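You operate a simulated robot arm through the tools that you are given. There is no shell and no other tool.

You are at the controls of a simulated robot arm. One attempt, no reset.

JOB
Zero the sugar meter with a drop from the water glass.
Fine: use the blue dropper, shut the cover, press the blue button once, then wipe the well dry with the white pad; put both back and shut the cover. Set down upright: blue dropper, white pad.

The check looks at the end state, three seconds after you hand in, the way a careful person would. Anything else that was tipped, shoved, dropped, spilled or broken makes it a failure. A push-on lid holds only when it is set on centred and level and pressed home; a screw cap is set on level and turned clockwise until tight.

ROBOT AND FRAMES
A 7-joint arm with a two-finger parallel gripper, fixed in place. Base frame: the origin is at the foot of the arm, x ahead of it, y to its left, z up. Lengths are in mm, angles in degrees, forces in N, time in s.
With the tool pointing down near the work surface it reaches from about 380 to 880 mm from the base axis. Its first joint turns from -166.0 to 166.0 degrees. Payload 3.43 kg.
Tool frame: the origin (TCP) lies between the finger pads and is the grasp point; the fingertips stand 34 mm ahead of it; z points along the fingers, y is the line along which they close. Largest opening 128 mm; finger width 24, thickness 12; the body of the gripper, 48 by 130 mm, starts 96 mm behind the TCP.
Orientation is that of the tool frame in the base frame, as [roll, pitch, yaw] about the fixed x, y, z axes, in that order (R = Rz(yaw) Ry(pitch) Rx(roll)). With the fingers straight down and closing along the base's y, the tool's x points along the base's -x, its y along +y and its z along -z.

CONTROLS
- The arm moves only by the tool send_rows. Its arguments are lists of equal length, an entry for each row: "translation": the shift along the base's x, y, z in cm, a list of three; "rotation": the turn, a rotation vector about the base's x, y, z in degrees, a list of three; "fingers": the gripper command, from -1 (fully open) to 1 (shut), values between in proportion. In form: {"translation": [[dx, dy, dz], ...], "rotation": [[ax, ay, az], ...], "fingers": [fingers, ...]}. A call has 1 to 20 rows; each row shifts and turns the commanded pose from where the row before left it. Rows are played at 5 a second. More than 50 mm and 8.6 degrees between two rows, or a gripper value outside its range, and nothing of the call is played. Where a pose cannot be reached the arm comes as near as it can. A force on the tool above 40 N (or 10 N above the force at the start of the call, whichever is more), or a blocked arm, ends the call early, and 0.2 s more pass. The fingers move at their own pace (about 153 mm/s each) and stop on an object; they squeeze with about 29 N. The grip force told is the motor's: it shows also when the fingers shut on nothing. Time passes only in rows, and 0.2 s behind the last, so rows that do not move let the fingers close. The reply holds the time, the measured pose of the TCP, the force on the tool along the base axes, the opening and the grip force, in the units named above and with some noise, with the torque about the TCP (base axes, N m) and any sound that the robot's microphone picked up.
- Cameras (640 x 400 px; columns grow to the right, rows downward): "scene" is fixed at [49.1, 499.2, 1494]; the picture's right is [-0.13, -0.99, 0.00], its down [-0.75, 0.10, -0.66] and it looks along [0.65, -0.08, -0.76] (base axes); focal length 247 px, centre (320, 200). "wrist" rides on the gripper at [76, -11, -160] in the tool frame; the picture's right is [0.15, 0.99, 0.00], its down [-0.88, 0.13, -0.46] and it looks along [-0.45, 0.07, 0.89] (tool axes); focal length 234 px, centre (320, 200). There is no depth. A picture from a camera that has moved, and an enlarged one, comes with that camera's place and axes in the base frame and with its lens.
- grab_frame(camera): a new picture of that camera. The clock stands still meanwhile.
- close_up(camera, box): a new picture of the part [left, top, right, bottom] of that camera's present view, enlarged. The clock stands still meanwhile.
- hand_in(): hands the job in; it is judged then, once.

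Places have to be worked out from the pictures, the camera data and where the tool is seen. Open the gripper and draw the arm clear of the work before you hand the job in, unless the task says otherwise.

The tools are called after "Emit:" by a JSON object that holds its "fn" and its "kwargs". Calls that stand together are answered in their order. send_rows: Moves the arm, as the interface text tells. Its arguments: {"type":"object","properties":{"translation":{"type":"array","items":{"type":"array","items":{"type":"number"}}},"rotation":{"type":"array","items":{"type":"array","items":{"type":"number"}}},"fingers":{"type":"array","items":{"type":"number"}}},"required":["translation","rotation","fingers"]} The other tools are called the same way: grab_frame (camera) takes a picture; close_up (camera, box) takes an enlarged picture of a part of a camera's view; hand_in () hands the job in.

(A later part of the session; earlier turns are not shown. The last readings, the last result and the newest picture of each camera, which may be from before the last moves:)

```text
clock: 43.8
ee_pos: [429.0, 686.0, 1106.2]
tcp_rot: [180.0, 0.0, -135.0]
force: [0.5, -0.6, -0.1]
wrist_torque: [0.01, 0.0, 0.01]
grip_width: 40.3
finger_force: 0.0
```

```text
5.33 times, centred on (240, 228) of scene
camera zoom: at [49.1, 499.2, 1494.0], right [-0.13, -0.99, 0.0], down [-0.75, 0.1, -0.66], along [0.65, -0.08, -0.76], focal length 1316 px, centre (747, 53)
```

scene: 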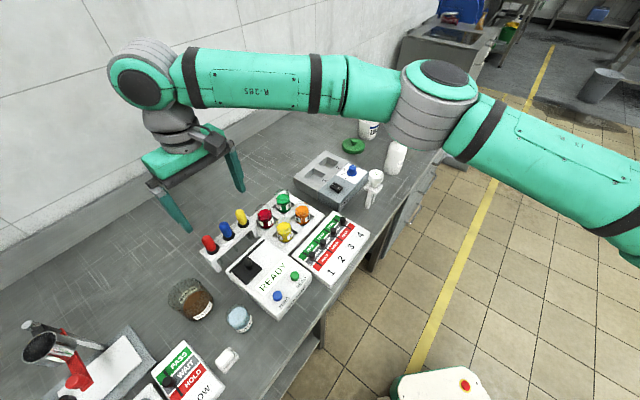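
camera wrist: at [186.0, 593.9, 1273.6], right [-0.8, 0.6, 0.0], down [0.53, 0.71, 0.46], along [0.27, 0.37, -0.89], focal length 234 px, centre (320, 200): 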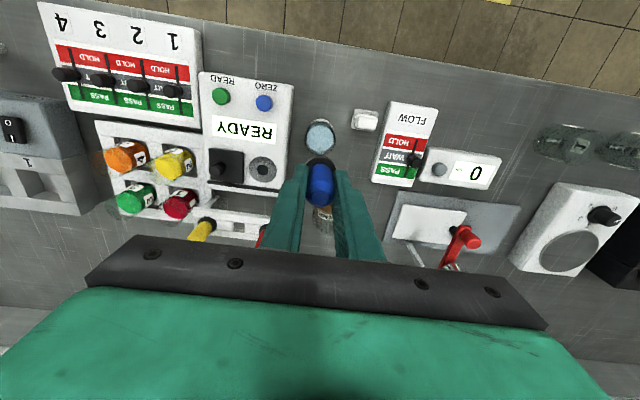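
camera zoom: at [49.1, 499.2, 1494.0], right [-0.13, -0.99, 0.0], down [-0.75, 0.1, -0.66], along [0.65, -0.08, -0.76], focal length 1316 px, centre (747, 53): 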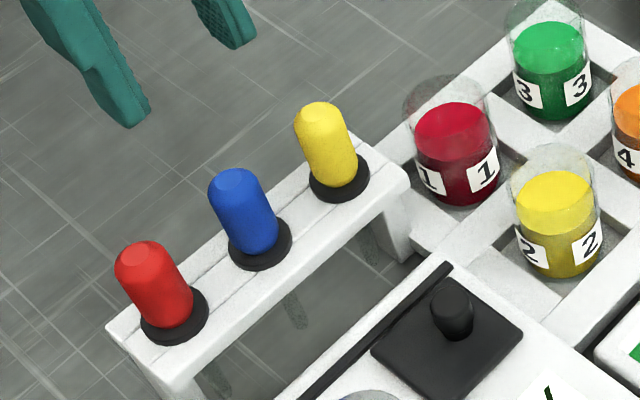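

Dropper is back as it was. Next: shut the cover. I move above the knob's open position (≈385, 599).

Emit:
{"fn": "send_rows", "kwargs": {"translation": [[-1.5, -2.9, -0.6], [-1.5, -2.9, -1.0], [-1.4, -2.9, -2.0], [0, 0, -1.0], [0, 0, 0]], "rotation": [[0, 0, 0], [0, 0, 0], [0, 0, 0], [0, 0, 0], [0, 0, 0]], "fingers": [0.3, 0.3, 0.3, 0.3, 0.3]}}

Emit:
{"fn": "close_up", "kwargs": {"camera": "wrist", "box": [240, 100, 400, 200]}}

```text
clock: 45.0
ee_pos: [384.0, 603.0, 1059.4]
tcp_rot: [180.0, 0.1, -135.0]
force: [0.3, 0.2, -0.5]
wrist_torque: [-0.01, -0.04, -0.02]
grip_width: 44.8
finger_force: 0.2
```

```text
4.00 times, centred on (320, 150) of wrist
camera zoom: at [339.4, 541.1, 1218.4], right [-0.8, 0.6, 0.0], down [0.53, 0.71, 0.46], along [0.27, 0.37, -0.89], focal length 937 px, centre (320, 400)
```

zoom: 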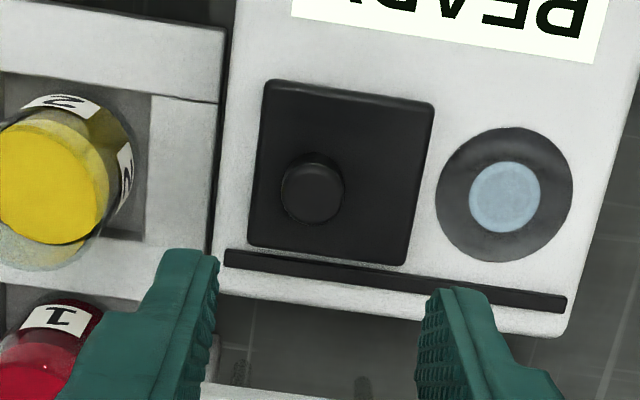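

Knob top at (384.6, 598.7); I correct and descend with a 38 mm opening.

Emit:
{"fn": "send_rows", "kwargs": {"translation": [[-0.08, -0.39, -2.0], [0, 0, -3.0], [0, 0, -3.0], [0, 0, -1.5], [0, 0, -0.6], [0, 0, 0]], "rotation": [[0, 0, 0], [0, 0, 0], [0, 0, 0], [0, 0, 0], [0, 0, 0], [0, 0, 0]], "fingers": [0.4, 0.4, 0.4, 0.4, 0.4, 0.4]}}

Emit:
{"fn": "close_up", "kwargs": {"camera": "wrist", "box": [240, 120, 400, 220]}}

```text
clock: 46.4
ee_pos: [383.8, 601.0, 959.2]
tcp_rot: [179.9, 0.1, -135.0]
force: [0.8, 0.1, 0.6]
wrist_torque: [0.0, 0.0, 0.01]
grip_width: 38.5
finger_force: 0.0
```

```text
4.00 times, centred on (320, 170) of wrist
camera zoom: at [338.6, 538.9, 1117.5], right [-0.8, 0.6, 0.0], down [0.53, 0.71, 0.46], along [0.27, 0.37, -0.89], focal length 937 px, centre (320, 320)
```

zoom: 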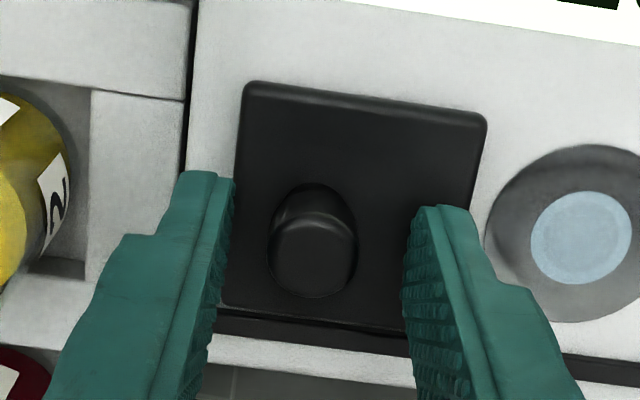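

Small 1.5 mm offset; I shift along the slide direction and close on the knob.

Emit:
{"fn": "send_rows", "kwargs": {"translation": [[0.1, -0.1, 0], [0, 0, 0], [0, 0, 0], [0, 0, 0]], "rotation": [[0, 0, 0], [0, 0, 0], [0, 0, 0], [0, 0, 0]], "fingers": [0.4, 0.6, 0.9, 0.9]}}

Emit:
{"fn": "send_rows", "kwargs": {"translation": [[-0.3, 0.3, 0], [-0.35, 0.35, 0], [-0.35, 0.35, 0], [-0.35, 0.35, 0], [0, 0, 0]], "rotation": [[0, 0, 0], [0, 0, 0], [0, 0, 0], [0, 0, 0], [0, 0, 0]], "fingers": [0.9, 0.9, 0.9, 0.9, 0.9]}}

Emit:
{"fn": "close_up", "kwargs": {"camera": "wrist", "box": [240, 80, 440, 205]}}

```text
clock: 47.4
ee_pos: [384.7, 599.6, 957.9]
tcp_rot: [-179.9, 0.0, -135.0]
force: [-0.4, 0.2, -0.5]
wrist_torque: [0.1, 0.0, 0.03]
grip_width: 17.2
finger_force: 45.3
```

```text
clock: 48.6
ee_pos: [371.2, 611.7, 957.4]
tcp_rot: [-179.9, -0.1, -135.0]
force: [1.8, 3.3, -11.4]
wrist_torque: [0.35, -0.36, -0.02]
grip_width: 17.1
finger_force: 44.7
```

```text
3.20 times, centred on (340, 142) of wrist
camera zoom: at [325.9, 551.0, 1117.5], right [-0.8, 0.6, 0.0], down [0.53, 0.72, 0.45], along [0.27, 0.36, -0.89], focal length 749 px, centre (256, 384)
```

zoom: 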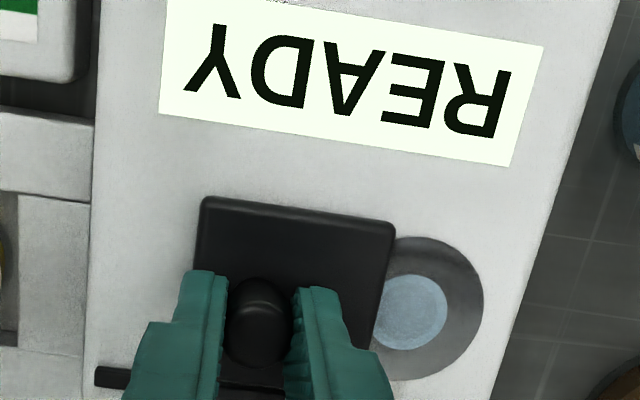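

Sliding shut; I relieve the vertical load slightly and continue most of the remaining 36 mm.

Emit:
{"fn": "send_rows", "kwargs": {"translation": [[0, 0, -0.05], [-0.4, 0.4, 0], [-0.4, 0.4, 0], [-0.4, 0.4, 0], [-0.4, 0.4, 0], [-0.4, 0.4, 0], [-0.3, 0.3, 0], [0, 0, 0]], "rotation": [[0, 0, 0], [0, 0, 0], [0, 0, 0], [0, 0, 0], [0, 0, 0], [0, 0, 0], [0, 0, 0], [0, 0, 0]], "fingers": [0.9, 0.9, 0.9, 0.9, 0.9, 0.9, 0.9, 0.9]}}

Emit:
{"fn": "close_up", "kwargs": {"camera": "wrist", "box": [240, 80, 440, 205]}}

Emit:
{"fn": "close_up", "kwargs": {"camera": "scene", "box": [180, 200, 340, 300]}}

```text
clock: 50.4
ee_pos: [348.4, 635.8, 959.2]
tcp_rot: [-179.9, 0.0, -135.0]
force: [3.9, 4.2, -9.3]
wrist_torque: [0.37, -0.37, 0.0]
grip_width: 17.2
finger_force: 45.0
```

```text
3.20 times, centred on (340, 142) of wrist
camera zoom: at [302.6, 574.2, 1117.5], right [-0.8, 0.6, 0.0], down [0.53, 0.72, 0.45], along [0.27, 0.37, -0.89], focal length 749 px, centre (256, 384)
```

zoom: 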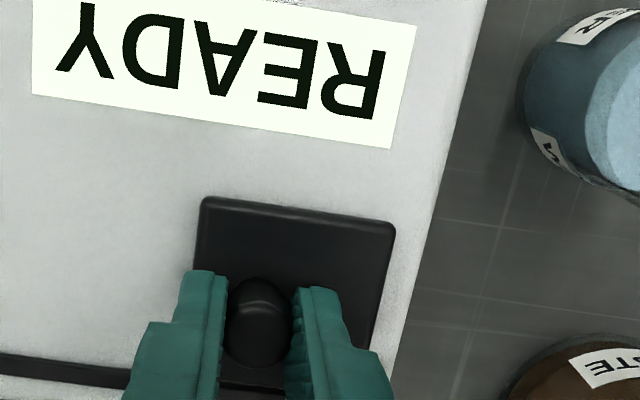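

```text
4.00 times, centred on (260, 250) of scene
camera zoom: at [49.1, 499.2, 1494.0], right [-0.13, -0.99, 0.0], down [-0.75, 0.1, -0.66], along [0.65, -0.08, -0.76], focal length 987 px, centre (560, 0)
```

zoom: 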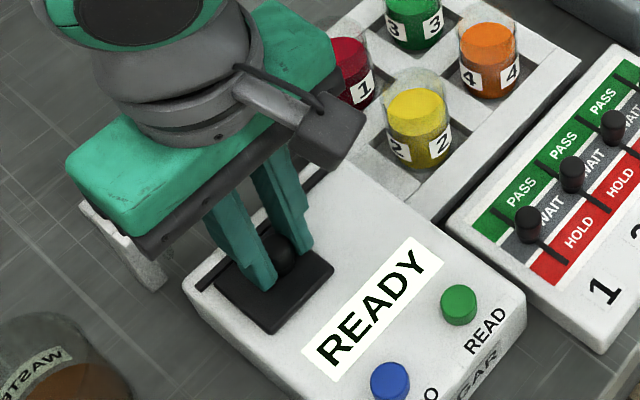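

About 3.6 mm left to the original closed position; I finish it.

Emit:
{"fn": "send_rows", "kwargs": {"translation": [[-0.15, 0.15, 0], [-0.12, 0.12, 0], [0, 0, 0]], "rotation": [[0, 0, 0], [0, 0, 0], [0, 0, 0]], "fingers": [0.9, 0.9, 0.9]}}

Emit:
{"fn": "close_up", "kwargs": {"camera": "wrist", "box": [240, 80, 440, 205]}}

```text
clock: 51.2
ee_pos: [346.2, 637.1, 958.4]
tcp_rot: [179.9, 0.0, -135.0]
force: [5.4, 1.8, -4.2]
wrist_torque: [-0.16, 0.15, -0.06]
grip_width: 17.1
finger_force: 45.1
```

```text
3.20 times, centred on (340, 142) of wrist
camera zoom: at [299.6, 577.0, 1117.5], right [-0.8, 0.6, 0.0], down [0.53, 0.71, 0.46], along [0.27, 0.37, -0.89], focal length 749 px, centre (256, 384)
```

zoom: 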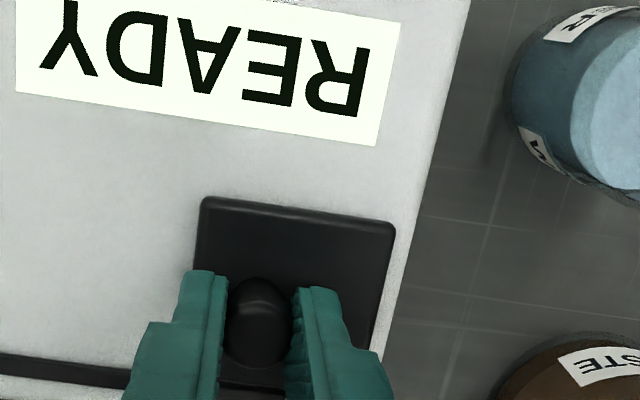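

Cover is back at its closed stop. I release the knob, rise, and move above the blue ZERO button (≈266.5, 571, top ≈915).

Emit:
{"fn": "send_rows", "kwargs": {"translation": [[0.04, -0.04, 0], [0, 0, 0], [0, 0, 0], [0, 0, 2.0], [0, 0, 4.0], [-2.6, -2.2, 1.0], [-2.7, -2.2, 0], [-2.6, -2.2, 0], [0, 0, 0]], "rotation": [[0, 0, 0], [0, 0, 0], [0, 0, 0], [0, 0, 0], [0, 0, 0], [0, 0, 0], [0, 0, 0], [0, 0, 0], [0, 0, 0]], "fingers": [0.9, 0.5, 0.4, 0.4, 0.4, 0.6, 0.8, 1.0, 1.0]}}

Emit:
{"fn": "close_up", "kwargs": {"camera": "wrist", "box": [240, 100, 400, 200]}}

Emit:
{"fn": "close_up", "kwargs": {"camera": "scene", "box": [180, 220, 340, 320]}}

```text
clock: 53.2
ee_pos: [265.0, 567.8, 1023.3]
tcp_rot: [179.9, 0.1, -135.0]
force: [-0.6, -0.4, 0.9]
wrist_torque: [0.01, -0.01, -0.01]
grip_width: 0.0
finger_force: 29.0
```

```text
4.00 times, centred on (320, 150) of wrist
camera zoom: at [218.5, 506.1, 1183.5], right [-0.8, 0.6, 0.0], down [0.53, 0.71, 0.46], along [0.27, 0.37, -0.89], focal length 937 px, centre (320, 400)
```

zoom: 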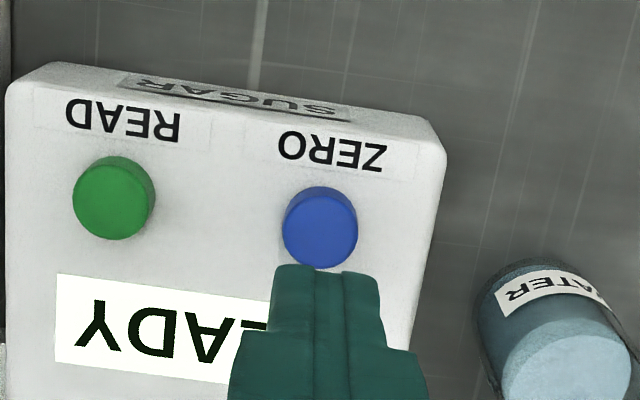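

```text
4.00 times, centred on (260, 270) of scene
camera zoom: at [49.1, 499.2, 1494.0], right [-0.13, -0.99, 0.0], down [-0.75, 0.1, -0.66], along [0.65, -0.08, -0.76], focal length 987 px, centre (560, -80)
```

zoom: 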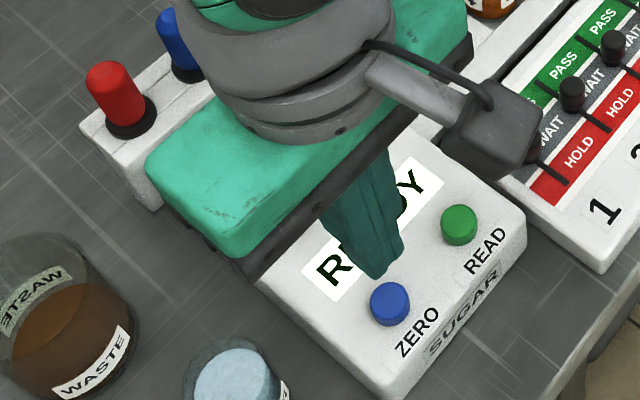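

Button centre ≈(266.8, 571.3). I correct (+2.3, +3.8) mm and lower to just above it.

Emit:
{"fn": "send_rows", "kwargs": {"translation": [[0.22, 0.38, -1.5], [0, 0, -2.5], [0, 0, -1.8], [0, 0, 0], [0, 0, 0]], "rotation": [[0, 0, 0], [0, 0, 0], [0, 0, 0], [0, 0, 0], [0, 0, 0]], "fingers": [1.0, 1.0, 1.0, 1.0, 1.0]}}

Emit:
{"fn": "close_up", "kwargs": {"camera": "wrist", "box": [240, 100, 400, 200]}}

Emit:
{"fn": "close_up", "kwargs": {"camera": "scene", "box": [220, 240, 340, 315]}}

```text
clock: 54.4
ee_pos: [268.7, 571.9, 970.3]
tcp_rot: [180.0, 0.0, -134.9]
force: [0.2, -0.3, 0.7]
wrist_torque: [-0.03, -0.03, 0.02]
grip_width: 0.0
finger_force: 29.6
```

```text
4.00 times, centred on (320, 150) of wrist
camera zoom: at [223.0, 511.4, 1129.1], right [-0.8, 0.6, 0.0], down [0.53, 0.71, 0.46], along [0.27, 0.37, -0.89], focal length 937 px, centre (320, 400)
```

zoom: 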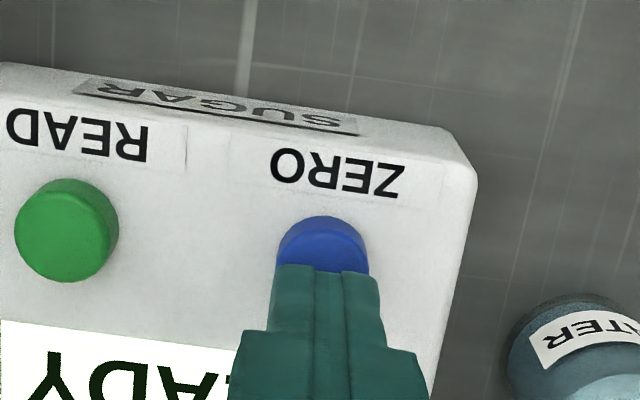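

```text
5.33 times, centred on (280, 278) of scene
camera zoom: at [49.1, 499.2, 1494.0], right [-0.13, -0.99, 0.0], down [-0.75, 0.1, -0.66], along [0.65, -0.08, -0.76], focal length 1316 px, centre (533, -213)
```

zoom: 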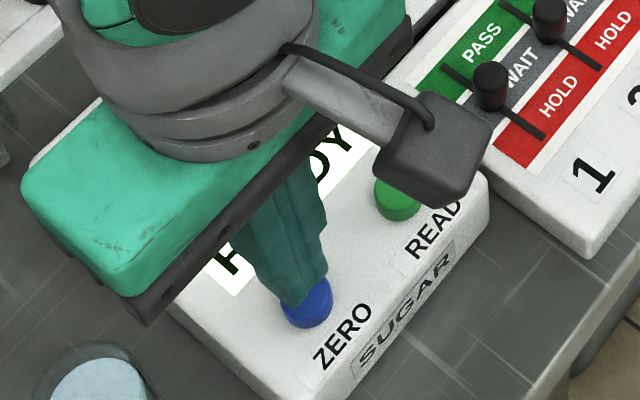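

Emit:
{"fn": "send_rows", "kwargs": {"translation": [[-0.2, -0.15, -0.5], [0, 0, -0.7], [0, 0, -0.2], [0, 0, -0.1], [0, 0, 0]], "rotation": [[0, 0, 0], [0, 0, 0], [0, 0, 0], [0, 0, 0], [0, 0, 0]], "fingers": [1.0, 1.0, 1.0, 1.0, 1.0]}}

Emit:
{"fn": "close_up", "kwargs": {"camera": "wrist", "box": [240, 100, 400, 200]}}

Emit:
{"fn": "close_up", "kwargs": {"camera": "scene", "box": [220, 240, 340, 315]}}

```text
clock: 55.6
ee_pos: [267.6, 572.3, 955.0]
tcp_rot: [-180.0, -0.1, -135.0]
force: [0.1, -1.8, 3.1]
wrist_torque: [-0.02, -0.03, 0.02]
grip_width: 0.0
finger_force: 29.2
heard: click
```

```text
4.00 times, centred on (320, 150) of wrist
camera zoom: at [220.7, 510.9, 1114.7], right [-0.8, 0.6, 0.0], down [0.53, 0.71, 0.46], along [0.27, 0.37, -0.89], focal length 937 px, centre (320, 400)
```

zoom: 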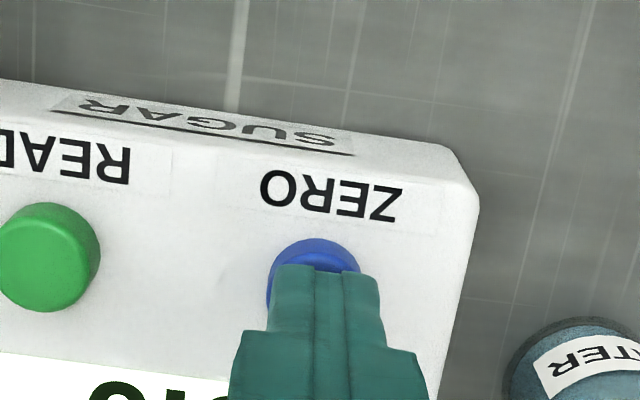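

```text
5.33 times, centred on (280, 278) of scene
camera zoom: at [49.1, 499.2, 1494.0], right [-0.13, -0.99, 0.0], down [-0.75, 0.1, -0.66], along [0.65, -0.08, -0.76], focal length 1316 px, centre (533, -213)
```

zoom: 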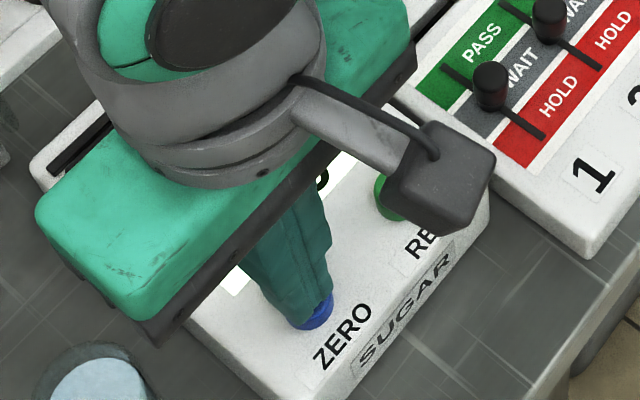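

Heard a click and the display changed. I rise straight up and read it.

Emit:
{"fn": "send_rows", "kwargs": {"translation": [[0, 0, 2.0], [0, 0, 4.0], [0, 0, 4.0], [0, 0, 0]], "rotation": [[0, 0, 0], [0, 0, 0], [0, 0, 0], [0, 0, 0]], "fingers": [1.0, 1.0, 1.0, 1.0]}}

Emit:
{"fn": "grab_frame", "kwargs": {"camera": "wrist"}}

Emit:
{"fn": "close_up", "kwargs": {"camera": "scene", "box": [180, 220, 340, 320]}}

```text
clock: 56.6
ee_pos: [268.4, 572.1, 1056.7]
tcp_rot: [-179.9, 0.0, -134.9]
force: [0.2, -0.6, 0.2]
wrist_torque: [0.0, 0.02, 0.0]
grip_width: 0.0
finger_force: 29.3
```

```text
taken
camera wrist: at [222.0, 509.4, 1217.1], right [-0.8, 0.6, 0.0], down [0.53, 0.71, 0.46], along [0.27, 0.37, -0.89], focal length 234 px, centre (320, 200)
```

wrist: 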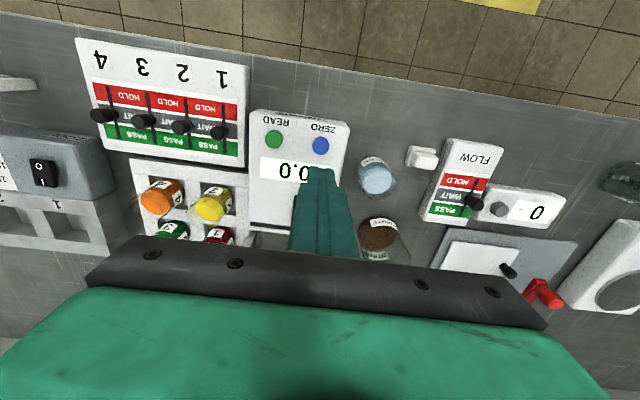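

```text
4.00 times, centred on (260, 270) of scene
camera zoom: at [49.1, 499.2, 1494.0], right [-0.13, -0.99, 0.0], down [-0.75, 0.1, -0.66], along [0.65, -0.08, -0.76], focal length 987 px, centre (560, -80)
```

zoom: 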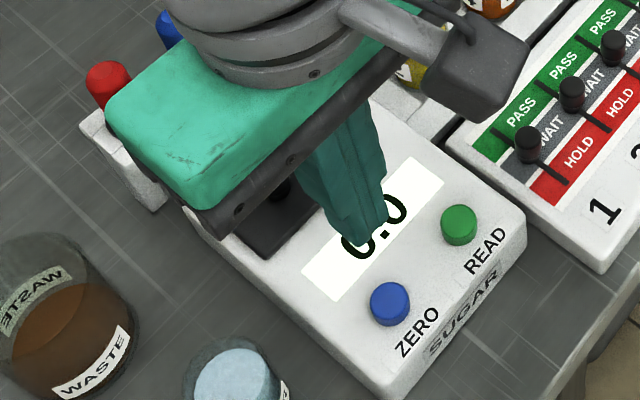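

The meter reads 0.0. Now I reopen the cover: move over the knob's closed position (≈345.5, 638.5).

Emit:
{"fn": "send_rows", "kwargs": {"translation": [[2.6, 2.25, 0], [2.6, 2.25, 0], [2.5, 2.2, 0], [0, 0, 0], [0, 0, 0]], "rotation": [[0, 0, 0], [0, 0, 0], [0, 0, 0], [0, 0, 0], [0, 0, 0]], "fingers": [0.8, 0.5, 0.4, 0.4, 0.4]}}

Emit:
{"fn": "close_up", "kwargs": {"camera": "wrist", "box": [240, 100, 400, 200]}}

```text
clock: 57.8
ee_pos: [347.5, 640.1, 1058.1]
tcp_rot: [-179.9, 0.0, -135.1]
force: [0.3, 0.4, 0.9]
wrist_torque: [-0.05, -0.01, -0.01]
grip_width: 38.4
finger_force: 0.0
```

```text
4.00 times, centred on (320, 150) of wrist
camera zoom: at [300.8, 577.6, 1217.6], right [-0.8, 0.6, 0.0], down [0.53, 0.71, 0.46], along [0.27, 0.37, -0.89], focal length 937 px, centre (320, 400)
```

zoom: 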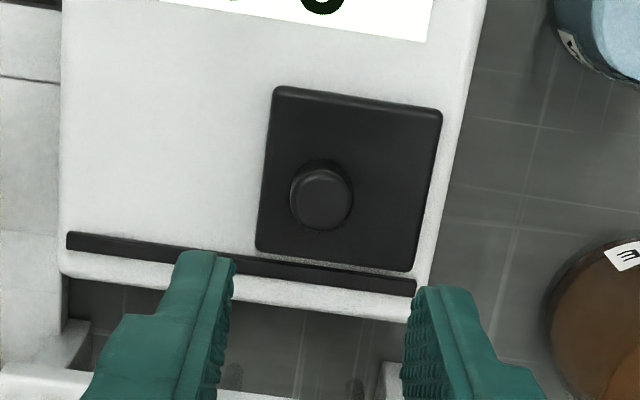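

Emit:
{"fn": "send_rows", "kwargs": {"translation": [[-0.13, -0.1, -2.0], [0, 0, -3.0], [0, 0, -3.0], [0, 0, -1.5], [0, 0, -0.5], [0, 0, 0]], "rotation": [[0, 0, 0], [0, 0, 0], [0, 0, 0], [0, 0, 0], [0, 0, 0], [0, 0, 0]], "fingers": [0.4, 0.4, 0.4, 0.4, 0.4, 0.4]}}

Emit:
{"fn": "close_up", "kwargs": {"camera": "wrist", "box": [240, 120, 400, 220]}}

```text
clock: 59.2
ee_pos: [343.7, 638.4, 957.9]
tcp_rot: [-180.0, 0.0, -135.0]
force: [0.1, 0.8, -0.4]
wrist_torque: [0.03, 0.02, 0.0]
grip_width: 38.2
finger_force: 0.2
```

```text
4.00 times, centred on (320, 170) of wrist
camera zoom: at [297.7, 576.9, 1116.7], right [-0.8, 0.6, 0.0], down [0.53, 0.71, 0.46], along [0.27, 0.37, -0.89], focal length 937 px, centre (320, 320)
```

zoom: 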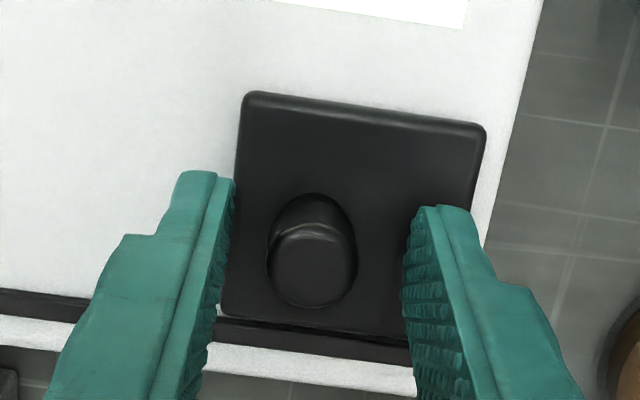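

Emit:
{"fn": "send_rows", "kwargs": {"translation": [[0.2, 0.0, 0], [0, 0, 0], [0, 0, 0], [0, 0, 0]], "rotation": [[0, 0, 0], [0, 0, 0], [0, 0, 0], [0, 0, 0]], "fingers": [0.4, 0.6, 0.9, 0.9]}}

Emit:
{"fn": "send_rows", "kwargs": {"translation": [[0.3, -0.3, 0], [0.4, -0.4, 0], [0.4, -0.4, 0], [0.4, -0.4, 0], [0.4, -0.4, 0], [0.4, -0.4, 0], [0.4, -0.4, 0], [0.4, -0.4, 0], [0.3, -0.3, 0], [0, 0, 0]], "rotation": [[0, 0, 0], [0, 0, 0], [0, 0, 0], [0, 0, 0], [0, 0, 0], [0, 0, 0], [0, 0, 0], [0, 0, 0], [0, 0, 0], [0, 0, 0]], "fingers": [0.9, 0.9, 0.9, 0.9, 0.9, 0.9, 0.9, 0.9, 0.9, 0.9]}}

Emit:
{"fn": "close_up", "kwargs": {"camera": "wrist", "box": [240, 80, 440, 205]}}

```text
clock: 60.2
ee_pos: [346.9, 639.6, 955.9]
tcp_rot: [-180.0, 0.0, -135.0]
force: [1.9, -4.2, -0.7]
wrist_torque: [-0.14, 0.0, 0.0]
grip_width: 17.3
finger_force: 45.8
```

```text
clock: 62.4
ee_pos: [380.5, 605.9, 957.2]
tcp_rot: [-180.0, 0.0, -135.0]
force: [6.3, 5.9, 14.2]
wrist_torque: [0.22, -0.19, 0.05]
grip_width: 17.1
finger_force: 44.7
```

```text
3.20 times, centred on (340, 142) of wrist
camera zoom: at [332.7, 543.8, 1115.3], right [-0.8, 0.6, 0.0], down [0.53, 0.71, 0.46], along [0.27, 0.37, -0.89], focal length 749 px, centre (256, 384)
```

zoom: 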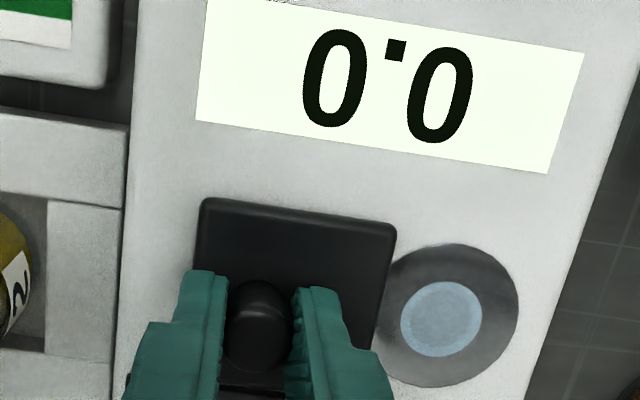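

About 9 mm left to the open stop; I finish with a slight lift to unload.

Emit:
{"fn": "send_rows", "kwargs": {"translation": [[0, 0, 0.08], [0.3, -0.3, 0], [0.3, -0.3, 0], [0, 0, 0]], "rotation": [[0, 0, 0], [0, 0, 0], [0, 0, 0], [0, 0, 0]], "fingers": [0.9, 0.9, 0.9, 0.9]}}

Emit:
{"fn": "close_up", "kwargs": {"camera": "wrist", "box": [240, 80, 440, 205]}}

```text
clock: 63.4
ee_pos: [385.3, 599.3, 955.2]
tcp_rot: [180.0, 0.1, -135.0]
force: [5.9, 5.8, 6.5]
wrist_torque: [0.1, -0.05, -0.03]
grip_width: 17.1
finger_force: 44.8
```

```text
3.20 times, centred on (340, 142) of wrist
camera zoom: at [338.9, 537.8, 1115.4], right [-0.8, 0.6, 0.0], down [0.53, 0.71, 0.46], along [0.27, 0.37, -0.89], focal length 749 px, centre (256, 384)
```

zoom: 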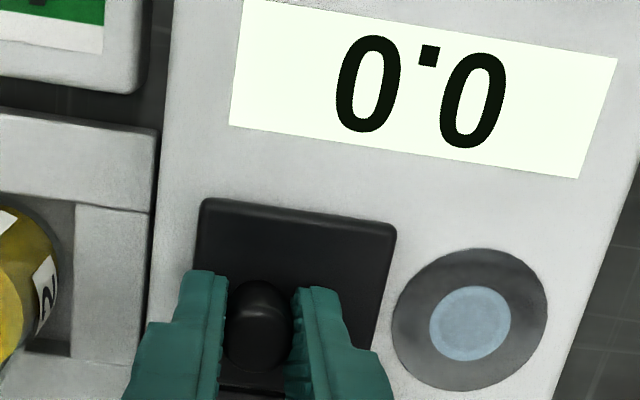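

Cover is open again. I release, rise, and turn the tool +90° while moving over the white pad (≈161, 685), so the fingers will close across its short side.

Emit:
{"fn": "send_rows", "kwargs": {"translation": [[-0.05, 0.05, 0], [0, 0, 0], [0, 0, 0], [0, 0, 3.0], [0, 0, 4.0], [0, 0, 4.0]], "rotation": [[0, 0, 0], [0, 0, 0], [0, 0, 0], [0, 0, 0], [0, 0, 0], [0, 0, 0]], "fingers": [0.9, 0.5, 0.4, 0.4, 0.4, 0.4]}}

Emit:
{"fn": "send_rows", "kwargs": {"translation": [[-2.0, 0.8, 0], [-2.0, 0.8, 0], [-2.0, 0.8, 0], [-2.0, 0.8, 0], [-2.0, 0.8, 0], [-2.0, 0.8, 0], [-2.0, 0.8, 0], [-2.0, 0.8, 0], [-2.2, 0.8, 0], [-2.2, 0.7, 0], [-2.0, 0.7, 0], [0, 0, 0]], "rotation": [[0, 0, 8.2], [0, 0, 8.2], [0, 0, 8.2], [0, 0, 8.2], [0, 0, 8.2], [0, 0, 8.2], [0, 0, 8.2], [0, 0, 8.2], [0, 0, 8.2], [0, 0, 8.2], [0, 0, 8.0], [0, 0, 0]], "fingers": [0.2, 0.2, 0.2, 0.2, 0.2, 0.2, 0.2, 0.2, 0.2, 0.2, 0.2, 0.2]}}

Emit:
{"fn": "grab_frame", "kwargs": {"camera": "wrist"}}

Emit:
{"fn": "close_up", "kwargs": {"camera": "wrist", "box": [240, 80, 400, 180]}}

Emit:
{"fn": "grab_frame", "kwargs": {"camera": "scene"}}

```text
clock: 64.8
ee_pos: [382.9, 603.1, 1069.3]
tcp_rot: [-180.0, 0.0, -135.0]
force: [0.0, -0.5, -0.3]
wrist_torque: [0.0, -0.03, -0.01]
grip_width: 38.2
finger_force: 0.1
```

```text
clock: 67.4
ee_pos: [178.4, 638.0, 1065.8]
tcp_rot: [180.0, 0.1, -61.5]
force: [0.2, -0.6, 0.3]
wrist_torque: [0.02, -0.01, -0.01]
grip_width: 51.0
finger_force: 0.0
out of reach, approached as far as the arm can: row 9, 10, 11
```

```text
taken
camera wrist: at [224.0, 576.8, 1225.3], right [-0.8, -0.6, 0.0], down [-0.54, 0.71, 0.46], along [-0.27, 0.36, -0.89], focal length 234 px, centre (320, 200)
```

wrist: 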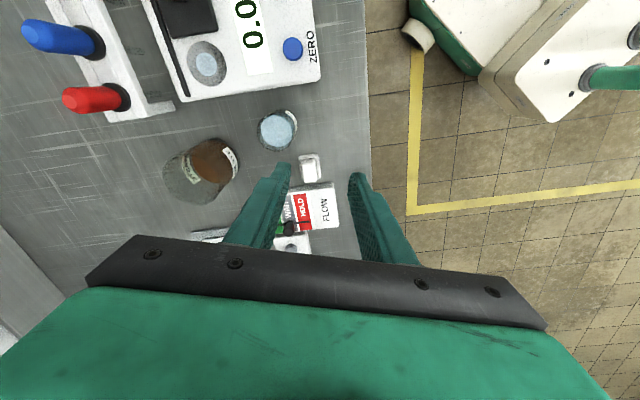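

```text
4.00 times, centred on (320, 130) of wrist
camera zoom: at [224.0, 576.8, 1225.3], right [-0.8, -0.6, 0.0], down [-0.54, 0.71, 0.46], along [-0.27, 0.36, -0.89], focal length 937 px, centre (320, 480)
```

zoom: 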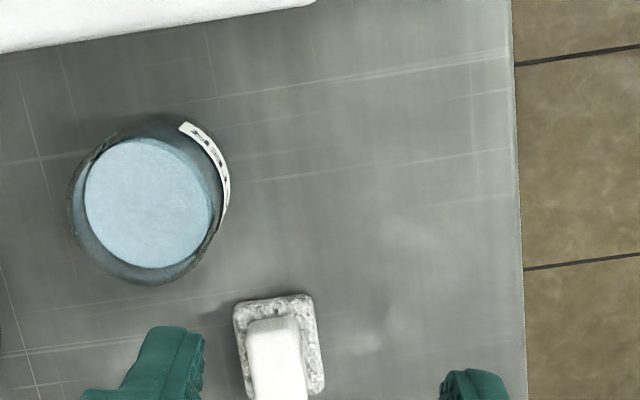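

```text
taken
```

scene: 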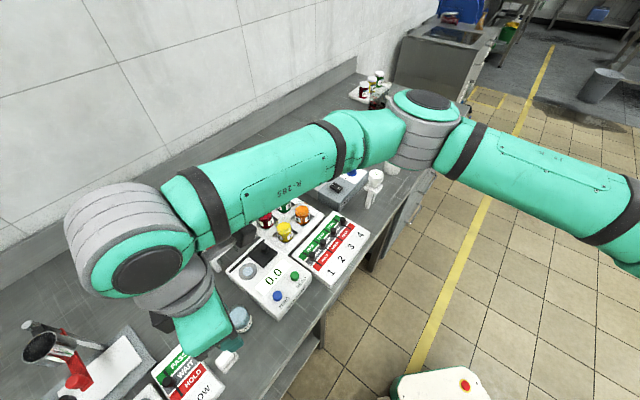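

Rotation that way hits a joint limit (−61°). I turn the other way instead, to yaw ≈135°, staying high above the bench.

Emit:
{"fn": "send_rows", "kwargs": {"translation": [[0, 0, 0.5], [0, 0, 0.5], [0, 0, 0.5], [0, 0, 0.5], [0, 0, 0], [0, 0, 0], [0, 0, 0], [0, 0, 0], [0, 0, 0], [0, 0, 0], [0, 0, 0], [0, 0, 0], [0, 0, 0], [0, 0, 0], [0, 0, 0], [0, 0, 0], [0, 0, 0], [0, 0, 0], [0, 0, 0], [0, 0, 0]], "rotation": [[0, 0, -8.2], [0, 0, -8.2], [0, 0, -8.2], [0, 0, -8.2], [0, 0, -8.2], [0, 0, -8.2], [0, 0, -8.2], [0, 0, -8.2], [0, 0, -8.2], [0, 0, -8.2], [0, 0, -8.2], [0, 0, -8.2], [0, 0, -8.2], [0, 0, -8.2], [0, 0, -8.2], [0, 0, -8.2], [0, 0, -8.2], [0, 0, -8.2], [0, 0, -8.2], [0, 0, 0]], "fingers": [0.2, 0.2, 0.2, 0.2, 0.2, 0.2, 0.2, 0.2, 0.2, 0.2, 0.2, 0.2, 0.2, 0.2, 0.2, 0.2, 0.2, 0.2, 0.2, 0.2]}}

```text
clock: 71.6
ee_pos: [176.1, 638.1, 1086.3]
tcp_rot: [-180.0, 0.0, 142.7]
force: [0.0, -0.6, 0.7]
wrist_torque: [-0.03, 0.01, -0.01]
grip_width: 51.5
finger_force: 0.0
```

Works: yaw 142.7 now. I finish the turn to 135° and move over the pad, lowering to ~1010.

Emit:
{"fn": "send_rows", "kwargs": {"translation": [[-0.8, 2.3, -1.0], [-0.7, 2.4, -3.0], [0, 0, -3.5], [0, 0, 0]], "rotation": [[0, 0, -4.0], [0, 0, -3.7], [0, 0, 0], [0, 0, 0]], "fingers": [0.2, 0.2, 0.2, 0.2]}}

Emit:
{"fn": "grab_frame", "kwargs": {"camera": "wrist"}}

Emit:
{"fn": "close_up", "kwargs": {"camera": "wrist", "box": [256, 110, 384, 190]}}

Emit:
{"fn": "close_up", "kwargs": {"camera": "scene", "box": [150, 290, 310, 390]}}

```text
clock: 72.6
ee_pos: [163.0, 685.0, 1012.6]
tcp_rot: [180.0, 0.1, 135.1]
force: [0.5, 0.3, 0.0]
wrist_torque: [-0.01, 0.01, -0.01]
grip_width: 51.5
finger_force: 0.1
```

```text
taken
camera wrist: at [99.5, 729.9, 1172.0], right [0.6, 0.8, 0.0], down [0.72, -0.53, 0.46], along [0.37, -0.27, -0.89], focal length 234 px, centre (320, 200)
```

wrist: 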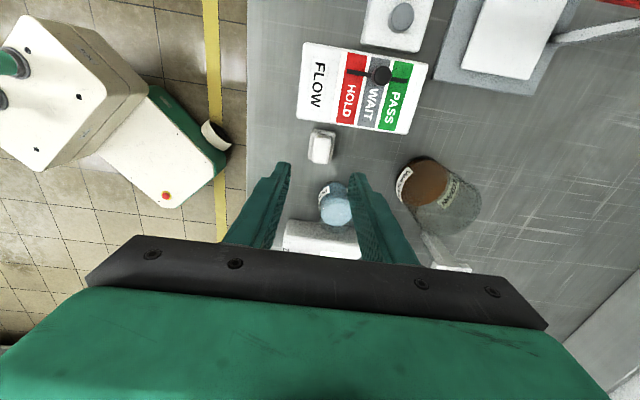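

```text
5.00 times, centred on (320, 150) of wrist
camera zoom: at [99.5, 729.9, 1172.0], right [0.6, 0.8, 0.0], down [0.72, -0.53, 0.46], along [0.37, -0.27, -0.89], focal length 1171 px, centre (320, 450)
```

zoom: 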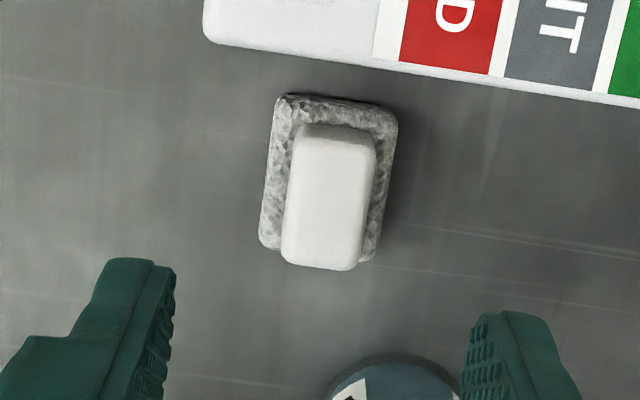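

```text
4.00 times, centred on (230, 340) of scene
camera zoom: at [49.1, 499.2, 1494.0], right [-0.13, -0.99, 0.0], down [-0.75, 0.1, -0.66], along [0.65, -0.08, -0.76], focal length 987 px, centre (680, -360)
```

zoom: 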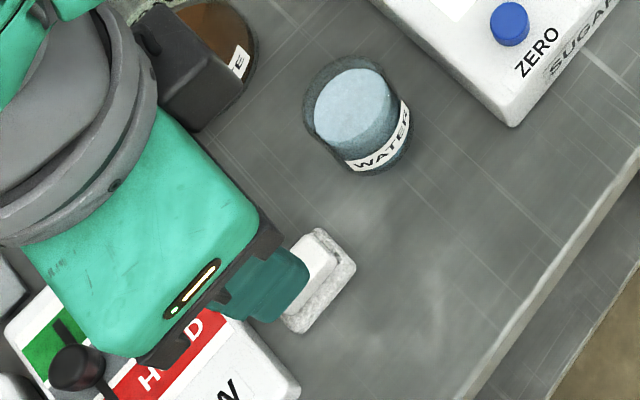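

Handle top centre ≈(163, 685, 890), 18 mm wide; base ≈30×40 mm. I centre and descend so the fingertips are just above the grey base.

Emit:
{"fn": "send_rows", "kwargs": {"translation": [[0.1, 0.15, -2.0], [0, 0, -3.0], [0, 0, -3.0], [0, 0, -1.2], [0, 0, 0]], "rotation": [[0, 0, 0], [0, 0, 0], [0, 0, 0], [0, 0, 0], [0, 0, 0]], "fingers": [0.2, 0.2, 0.2, 0.2, 0.2]}}

Emit:
{"fn": "close_up", "kwargs": {"camera": "wrist", "box": [240, 110, 400, 210]}}

Emit:
{"fn": "close_up", "kwargs": {"camera": "scene", "box": [170, 310, 290, 385]}}

```text
clock: 73.8
ee_pos: [161.0, 686.6, 917.9]
tcp_rot: [-180.0, 0.1, 135.2]
force: [-0.8, 0.3, -1.0]
wrist_torque: [0.02, 0.0, 0.0]
grip_width: 51.1
finger_force: 0.1
```

```text
4.00 times, centred on (320, 160) of wrist
camera zoom: at [100.1, 732.6, 1077.5], right [0.59, 0.8, 0.0], down [0.72, -0.53, 0.46], along [0.37, -0.27, -0.89], focal length 937 px, centre (320, 360)
```

zoom: 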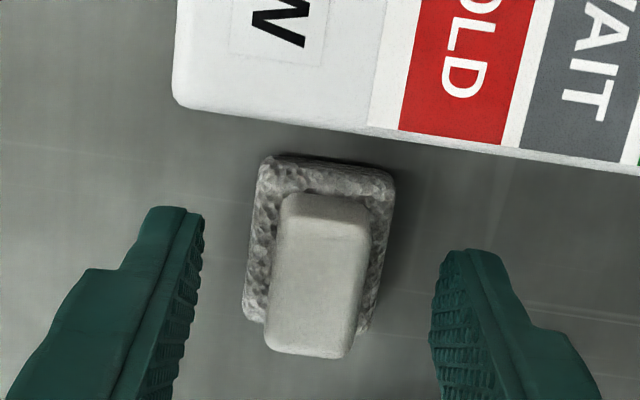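

```text
5.33 times, centred on (230, 348) of scene
camera zoom: at [49.1, 499.2, 1494.0], right [-0.13, -0.99, 0.0], down [-0.75, 0.1, -0.66], along [0.65, -0.08, -0.76], focal length 1316 px, centre (800, -587)
```

zoom: 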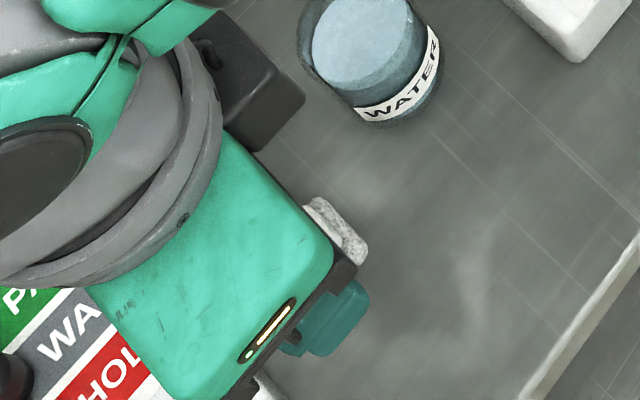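

Handle confirmed: top centre (163.5, 685, 890). I shift 2.6 mm along its length, lower 9 mm and close.

Emit:
{"fn": "send_rows", "kwargs": {"translation": [[0.18, -0.17, -0.4], [0, 0, -0.5], [0, 0, 0], [0, 0, 0], [0, 0, 0], [0, 0, 0]], "rotation": [[0, 0, 0], [0, 0, 0], [0, 0, 0], [0, 0, 0], [0, 0, 0], [0, 0, 0]], "fingers": [0.2, 0.2, 0.2, 0.5, 0.9, 0.9]}}

Emit:
{"fn": "close_up", "kwargs": {"camera": "wrist", "box": [240, 110, 400, 210]}}

```text
clock: 75.2
ee_pos: [164.7, 685.5, 910.0]
tcp_rot: [-180.0, 0.0, 135.1]
force: [-0.1, 0.1, 0.4]
wrist_torque: [-0.01, 0.02, -0.03]
grip_width: 18.8
finger_force: 28.9
```

```text
4.00 times, centred on (320, 160) of wrist
camera zoom: at [102.1, 730.9, 1069.2], right [0.6, 0.8, 0.0], down [0.72, -0.53, 0.46], along [0.37, -0.27, -0.89], focal length 937 px, centre (320, 360)
```

zoom: 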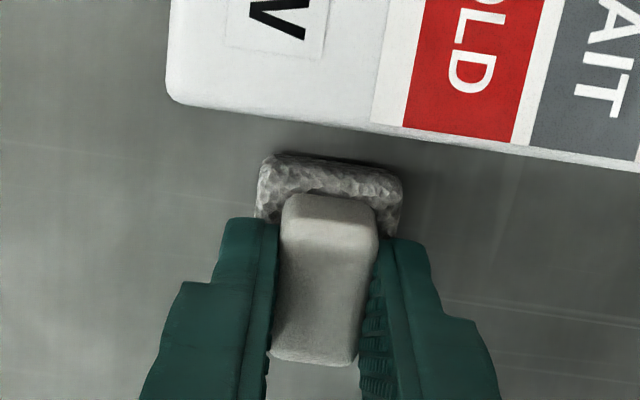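

Pad gripped (18.8 mm) at TCP ≈(164, 685, 910). I lift 12 cm and carry it over the well.

Emit:
{"fn": "send_rows", "kwargs": {"translation": [[0, 0, 1.0], [0, 0, 3.0], [0, 0, 4.0], [0, 0, 4.0], [3.0, -0.72, 0], [3.7, -0.89, 0], [3.7, -0.89, 0], [3.7, -0.89, 0], [3.5, -0.84, 0], [0, 0, 0], [0, 0, 0]], "rotation": [[0, 0, 0], [0, 0, 0], [0, 0, 0], [0, 0, 0], [0, 0, 0], [0, 0, 0], [0, 0, 0], [0, 0, 0], [0, 0, 0], [0, 0, 0], [0, 0, 0]], "fingers": [0.9, 0.9, 0.9, 0.9, 0.9, 0.9, 0.9, 0.9, 0.9, 0.9, 0.9]}}

Emit:
{"fn": "close_up", "kwargs": {"camera": "wrist", "box": [240, 90, 400, 190]}}

Emit:
{"fn": "close_up", "kwargs": {"camera": "scene", "box": [180, 190, 340, 290]}}

```text
clock: 77.6
ee_pos: [339.1, 643.9, 1028.8]
tcp_rot: [180.0, 0.0, 135.0]
force: [-0.1, 0.0, -0.1]
wrist_torque: [0.0, -0.04, -0.02]
grip_width: 18.7
finger_force: 29.2
```

```text
4.00 times, centred on (320, 140) of wrist
camera zoom: at [277.2, 689.8, 1187.4], right [0.6, 0.8, 0.0], down [0.72, -0.53, 0.46], along [0.37, -0.27, -0.89], focal length 937 px, centre (320, 440)
```

zoom: 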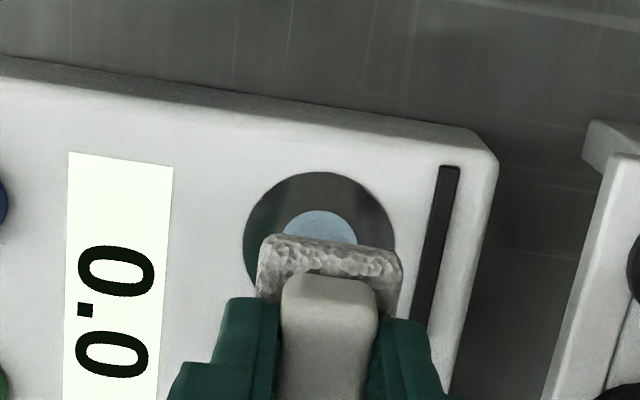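

```text
4.00 times, centred on (260, 240) of scene
camera zoom: at [49.1, 499.2, 1494.0], right [-0.13, -0.99, 0.0], down [-0.75, 0.1, -0.66], along [0.65, -0.08, -0.76], focal length 987 px, centre (560, 40)
```

zoom: 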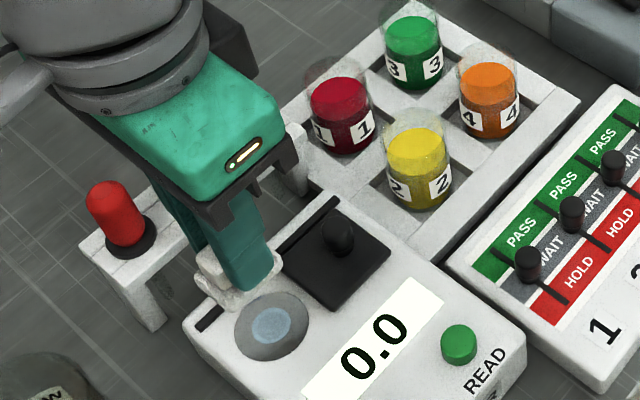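

Well ≈(338.7, 644). I shift 1.7 mm to centre the pad base and lower to near contact.

Emit:
{"fn": "send_rows", "kwargs": {"translation": [[0.12, -0.12, -2.0], [0, 0, -2.5], [0, 0, -1.2], [0, 0, -0.5], [0, 0, 0]], "rotation": [[0, 0, 0], [0, 0, 0], [0, 0, 0], [0, 0, 0], [0, 0, 0]], "fingers": [0.9, 0.9, 0.9, 0.9, 0.9]}}

Emit:
{"fn": "close_up", "kwargs": {"camera": "wrist", "box": [240, 90, 400, 190]}}

Emit:
{"fn": "close_up", "kwargs": {"camera": "scene", "box": [200, 220, 320, 295]}}

```text
clock: 78.8
ee_pos: [341.1, 640.3, 969.8]
tcp_rot: [179.9, 0.1, 135.1]
force: [-0.1, -0.3, -0.1]
wrist_torque: [-0.04, -0.01, 0.01]
grip_width: 18.6
finger_force: 28.5
```

```text
4.00 times, centred on (320, 140) of wrist
camera zoom: at [279.7, 686.6, 1127.8], right [0.59, 0.8, 0.0], down [0.72, -0.53, 0.46], along [0.37, -0.27, -0.89], focal length 937 px, centre (320, 440)
```

zoom: 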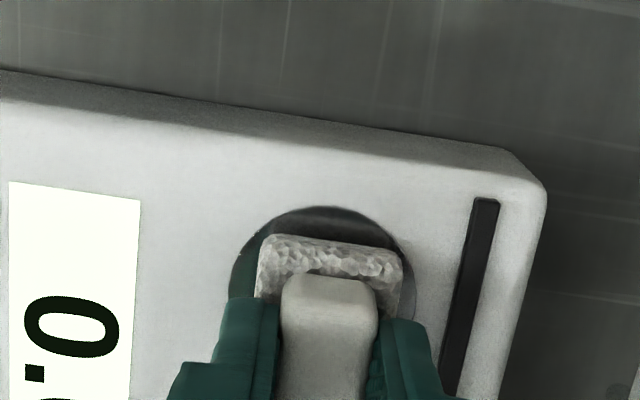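

```text
5.33 times, centred on (260, 258) of scene
camera zoom: at [49.1, 499.2, 1494.0], right [-0.13, -0.99, 0.0], down [-0.75, 0.1, -0.66], along [0.65, -0.08, -0.76], focal length 1316 px, centre (640, -107)
```

zoom: 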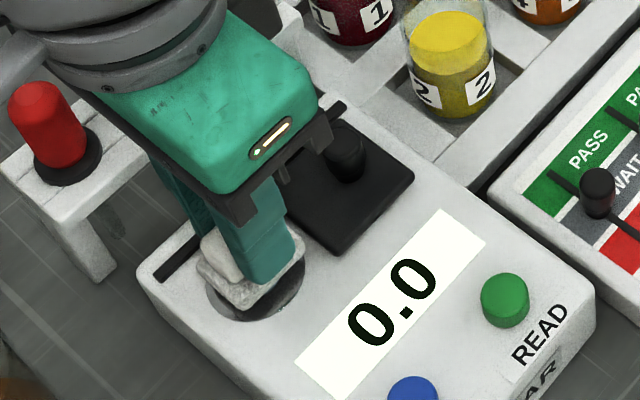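

Emit:
{"fn": "send_rows", "kwargs": {"translation": [[-0.13, 0.18, -0.3], [0, 0, -0.3], [0, 0, 0]], "rotation": [[0, 0, 0], [0, 0, 0], [0, 0, 0]], "fingers": [0.9, 0.9, 0.9]}}

Emit:
{"fn": "close_up", "kwargs": {"camera": "wrist", "box": [240, 90, 400, 190]}}

```text
clock: 79.6
ee_pos: [340.9, 642.7, 962.3]
tcp_rot: [180.0, 0.0, 135.1]
force: [0.1, -0.1, -0.4]
wrist_torque: [0.02, 0.01, -0.01]
grip_width: 18.5
finger_force: 29.1
```

```text
4.00 times, centred on (320, 140) of wrist
camera zoom: at [278.7, 688.3, 1121.8], right [0.6, 0.8, 0.0], down [0.72, -0.53, 0.46], along [0.37, -0.27, -0.89], focal length 937 px, centre (320, 440)
```

zoom: 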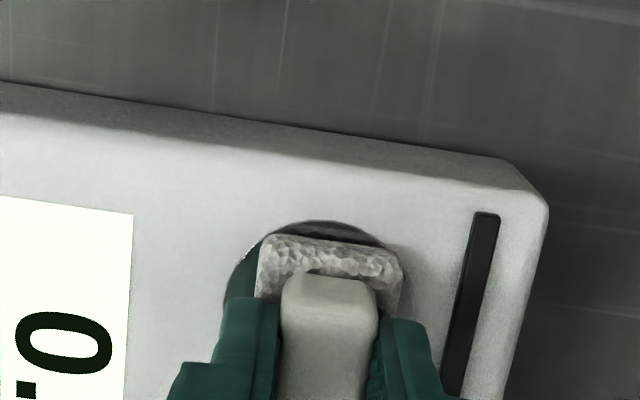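

Not in contact yet; I keep lowering in 1 mm steps, watching the force.

Emit:
{"fn": "send_rows", "kwargs": {"translation": [[0, 0, -0.1], [0, 0, -0.1], [0, 0, -0.1], [0, 0, 0]], "rotation": [[0, 0, 0], [0, 0, 0], [0, 0, 0], [0, 0, 0]], "fingers": [0.9, 0.9, 0.9, 0.9]}}

```text
clock: 80.6
ee_pos: [340.6, 643.5, 960.3]
tcp_rot: [179.9, -0.2, 135.1]
force: [1.6, 1.6, 19.0]
wrist_torque: [0.08, -0.06, -0.03]
grip_width: 18.6
finger_force: 28.5
```

Contact at 19 N. I ease off 1 mm and wipe with small strokes.

Emit:
{"fn": "send_rows", "kwargs": {"translation": [[0, 0, 0.12], [0.2, 0.2, 0], [0, 0, 0], [-0.3, -0.3, 0], [-0.1, -0.1, 0], [0.2, 0.2, 0], [0.15, -0.15, 0], [-0.3, 0.3, 0], [-0.1, 0.1, 0], [0.25, -0.25, 0], [0, 0, 0]], "rotation": [[0, 0, 0], [0, 0, 0], [0, 0, 0], [0, 0, 0], [0, 0, 0], [0, 0, 0], [0, 0, 0], [0, 0, 0], [0, 0, 0], [0, 0, 0], [0, 0, 0]], "fingers": [0.9, 0.9, 0.9, 0.9, 0.9, 0.9, 0.9, 0.9, 0.9, 0.9, 0.9]}}

Emit:
{"fn": "close_up", "kwargs": {"camera": "scene", "box": [200, 220, 320, 295]}}

Emit:
{"fn": "close_up", "kwargs": {"camera": "wrist", "box": [240, 90, 400, 190]}}

```text
clock: 83.0
ee_pos: [339.6, 644.9, 960.0]
tcp_rot: [179.9, -0.1, 135.1]
force: [-1.7, 5.9, 13.0]
wrist_torque: [0.21, 0.1, -0.03]
grip_width: 18.4
finger_force: 29.2
```

```text
5.33 times, centred on (260, 258) of scene
camera zoom: at [49.1, 499.2, 1494.0], right [-0.13, -0.99, 0.0], down [-0.75, 0.1, -0.66], along [0.65, -0.08, -0.76], focal length 1316 px, centre (640, -107)
```

zoom: 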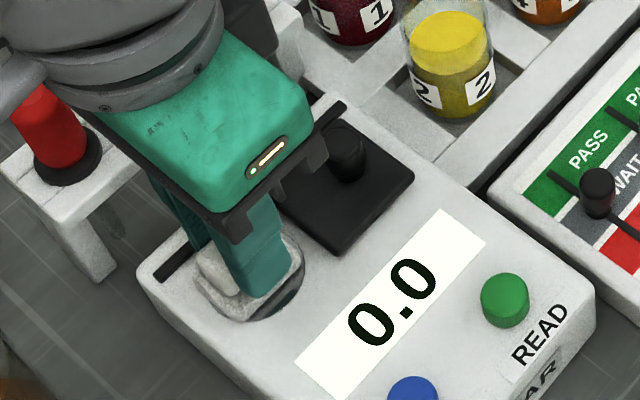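

```text
4.00 times, centred on (320, 140) of wrist
camera zoom: at [277.6, 689.6, 1119.6], right [0.59, 0.8, 0.0], down [0.72, -0.53, 0.45], along [0.37, -0.27, -0.89], focal length 937 px, centre (320, 440)
```

zoom: 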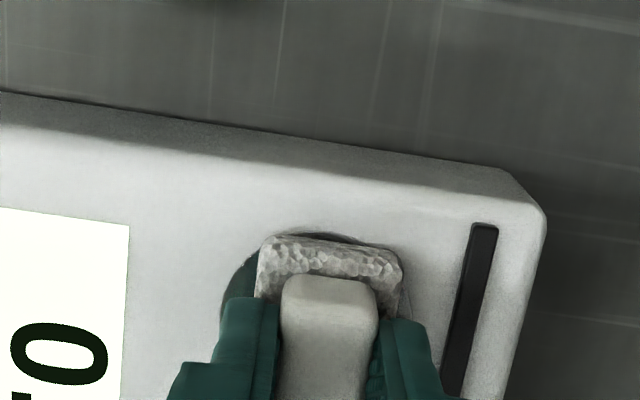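

Now I lift 7 cm to see whether the well is dry.

Emit:
{"fn": "send_rows", "kwargs": {"translation": [[0, 0, 0.5], [0, 0, 2.5], [0, 0, 4.0], [0, 0, 2.0], [0, 0, 0]], "rotation": [[0, 0, 0], [0, 0, 0], [0, 0, 0], [0, 0, 0], [0, 0, 0]], "fingers": [0.9, 0.9, 0.9, 0.9, 0.9]}}

Emit:
{"fn": "close_up", "kwargs": {"camera": "scene", "box": [200, 220, 320, 295]}}

Emit:
{"fn": "close_up", "kwargs": {"camera": "wrist", "box": [240, 90, 400, 190]}}

```text
clock: 84.2
ee_pos: [342.3, 643.8, 1049.0]
tcp_rot: [179.9, 0.0, 135.2]
force: [-0.3, -0.4, 0.1]
wrist_torque: [0.05, -0.01, -0.04]
grip_width: 18.8
finger_force: 29.0
```

```text
5.33 times, centred on (260, 258) of scene
camera zoom: at [49.1, 499.2, 1494.0], right [-0.13, -0.99, 0.0], down [-0.75, 0.1, -0.66], along [0.65, -0.08, -0.76], focal length 1316 px, centre (640, -107)
```

zoom: 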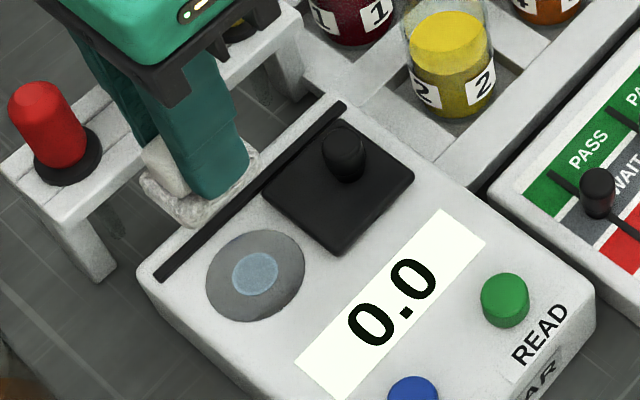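

```text
4.00 times, centred on (320, 140) of wrist
camera zoom: at [278.9, 689.1, 1208.6], right [0.6, 0.8, 0.0], down [0.72, -0.53, 0.46], along [0.37, -0.27, -0.89], focal length 937 px, centre (320, 440)
```

zoom: 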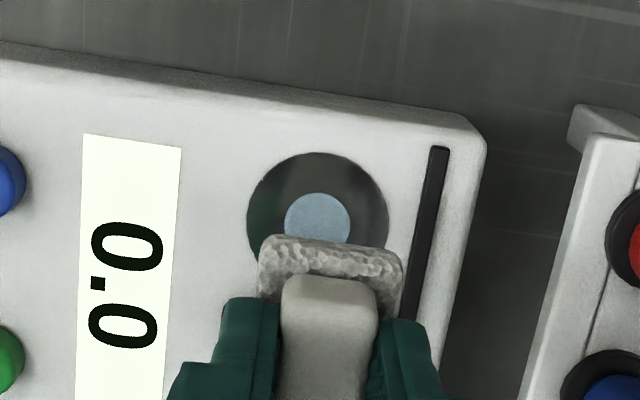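

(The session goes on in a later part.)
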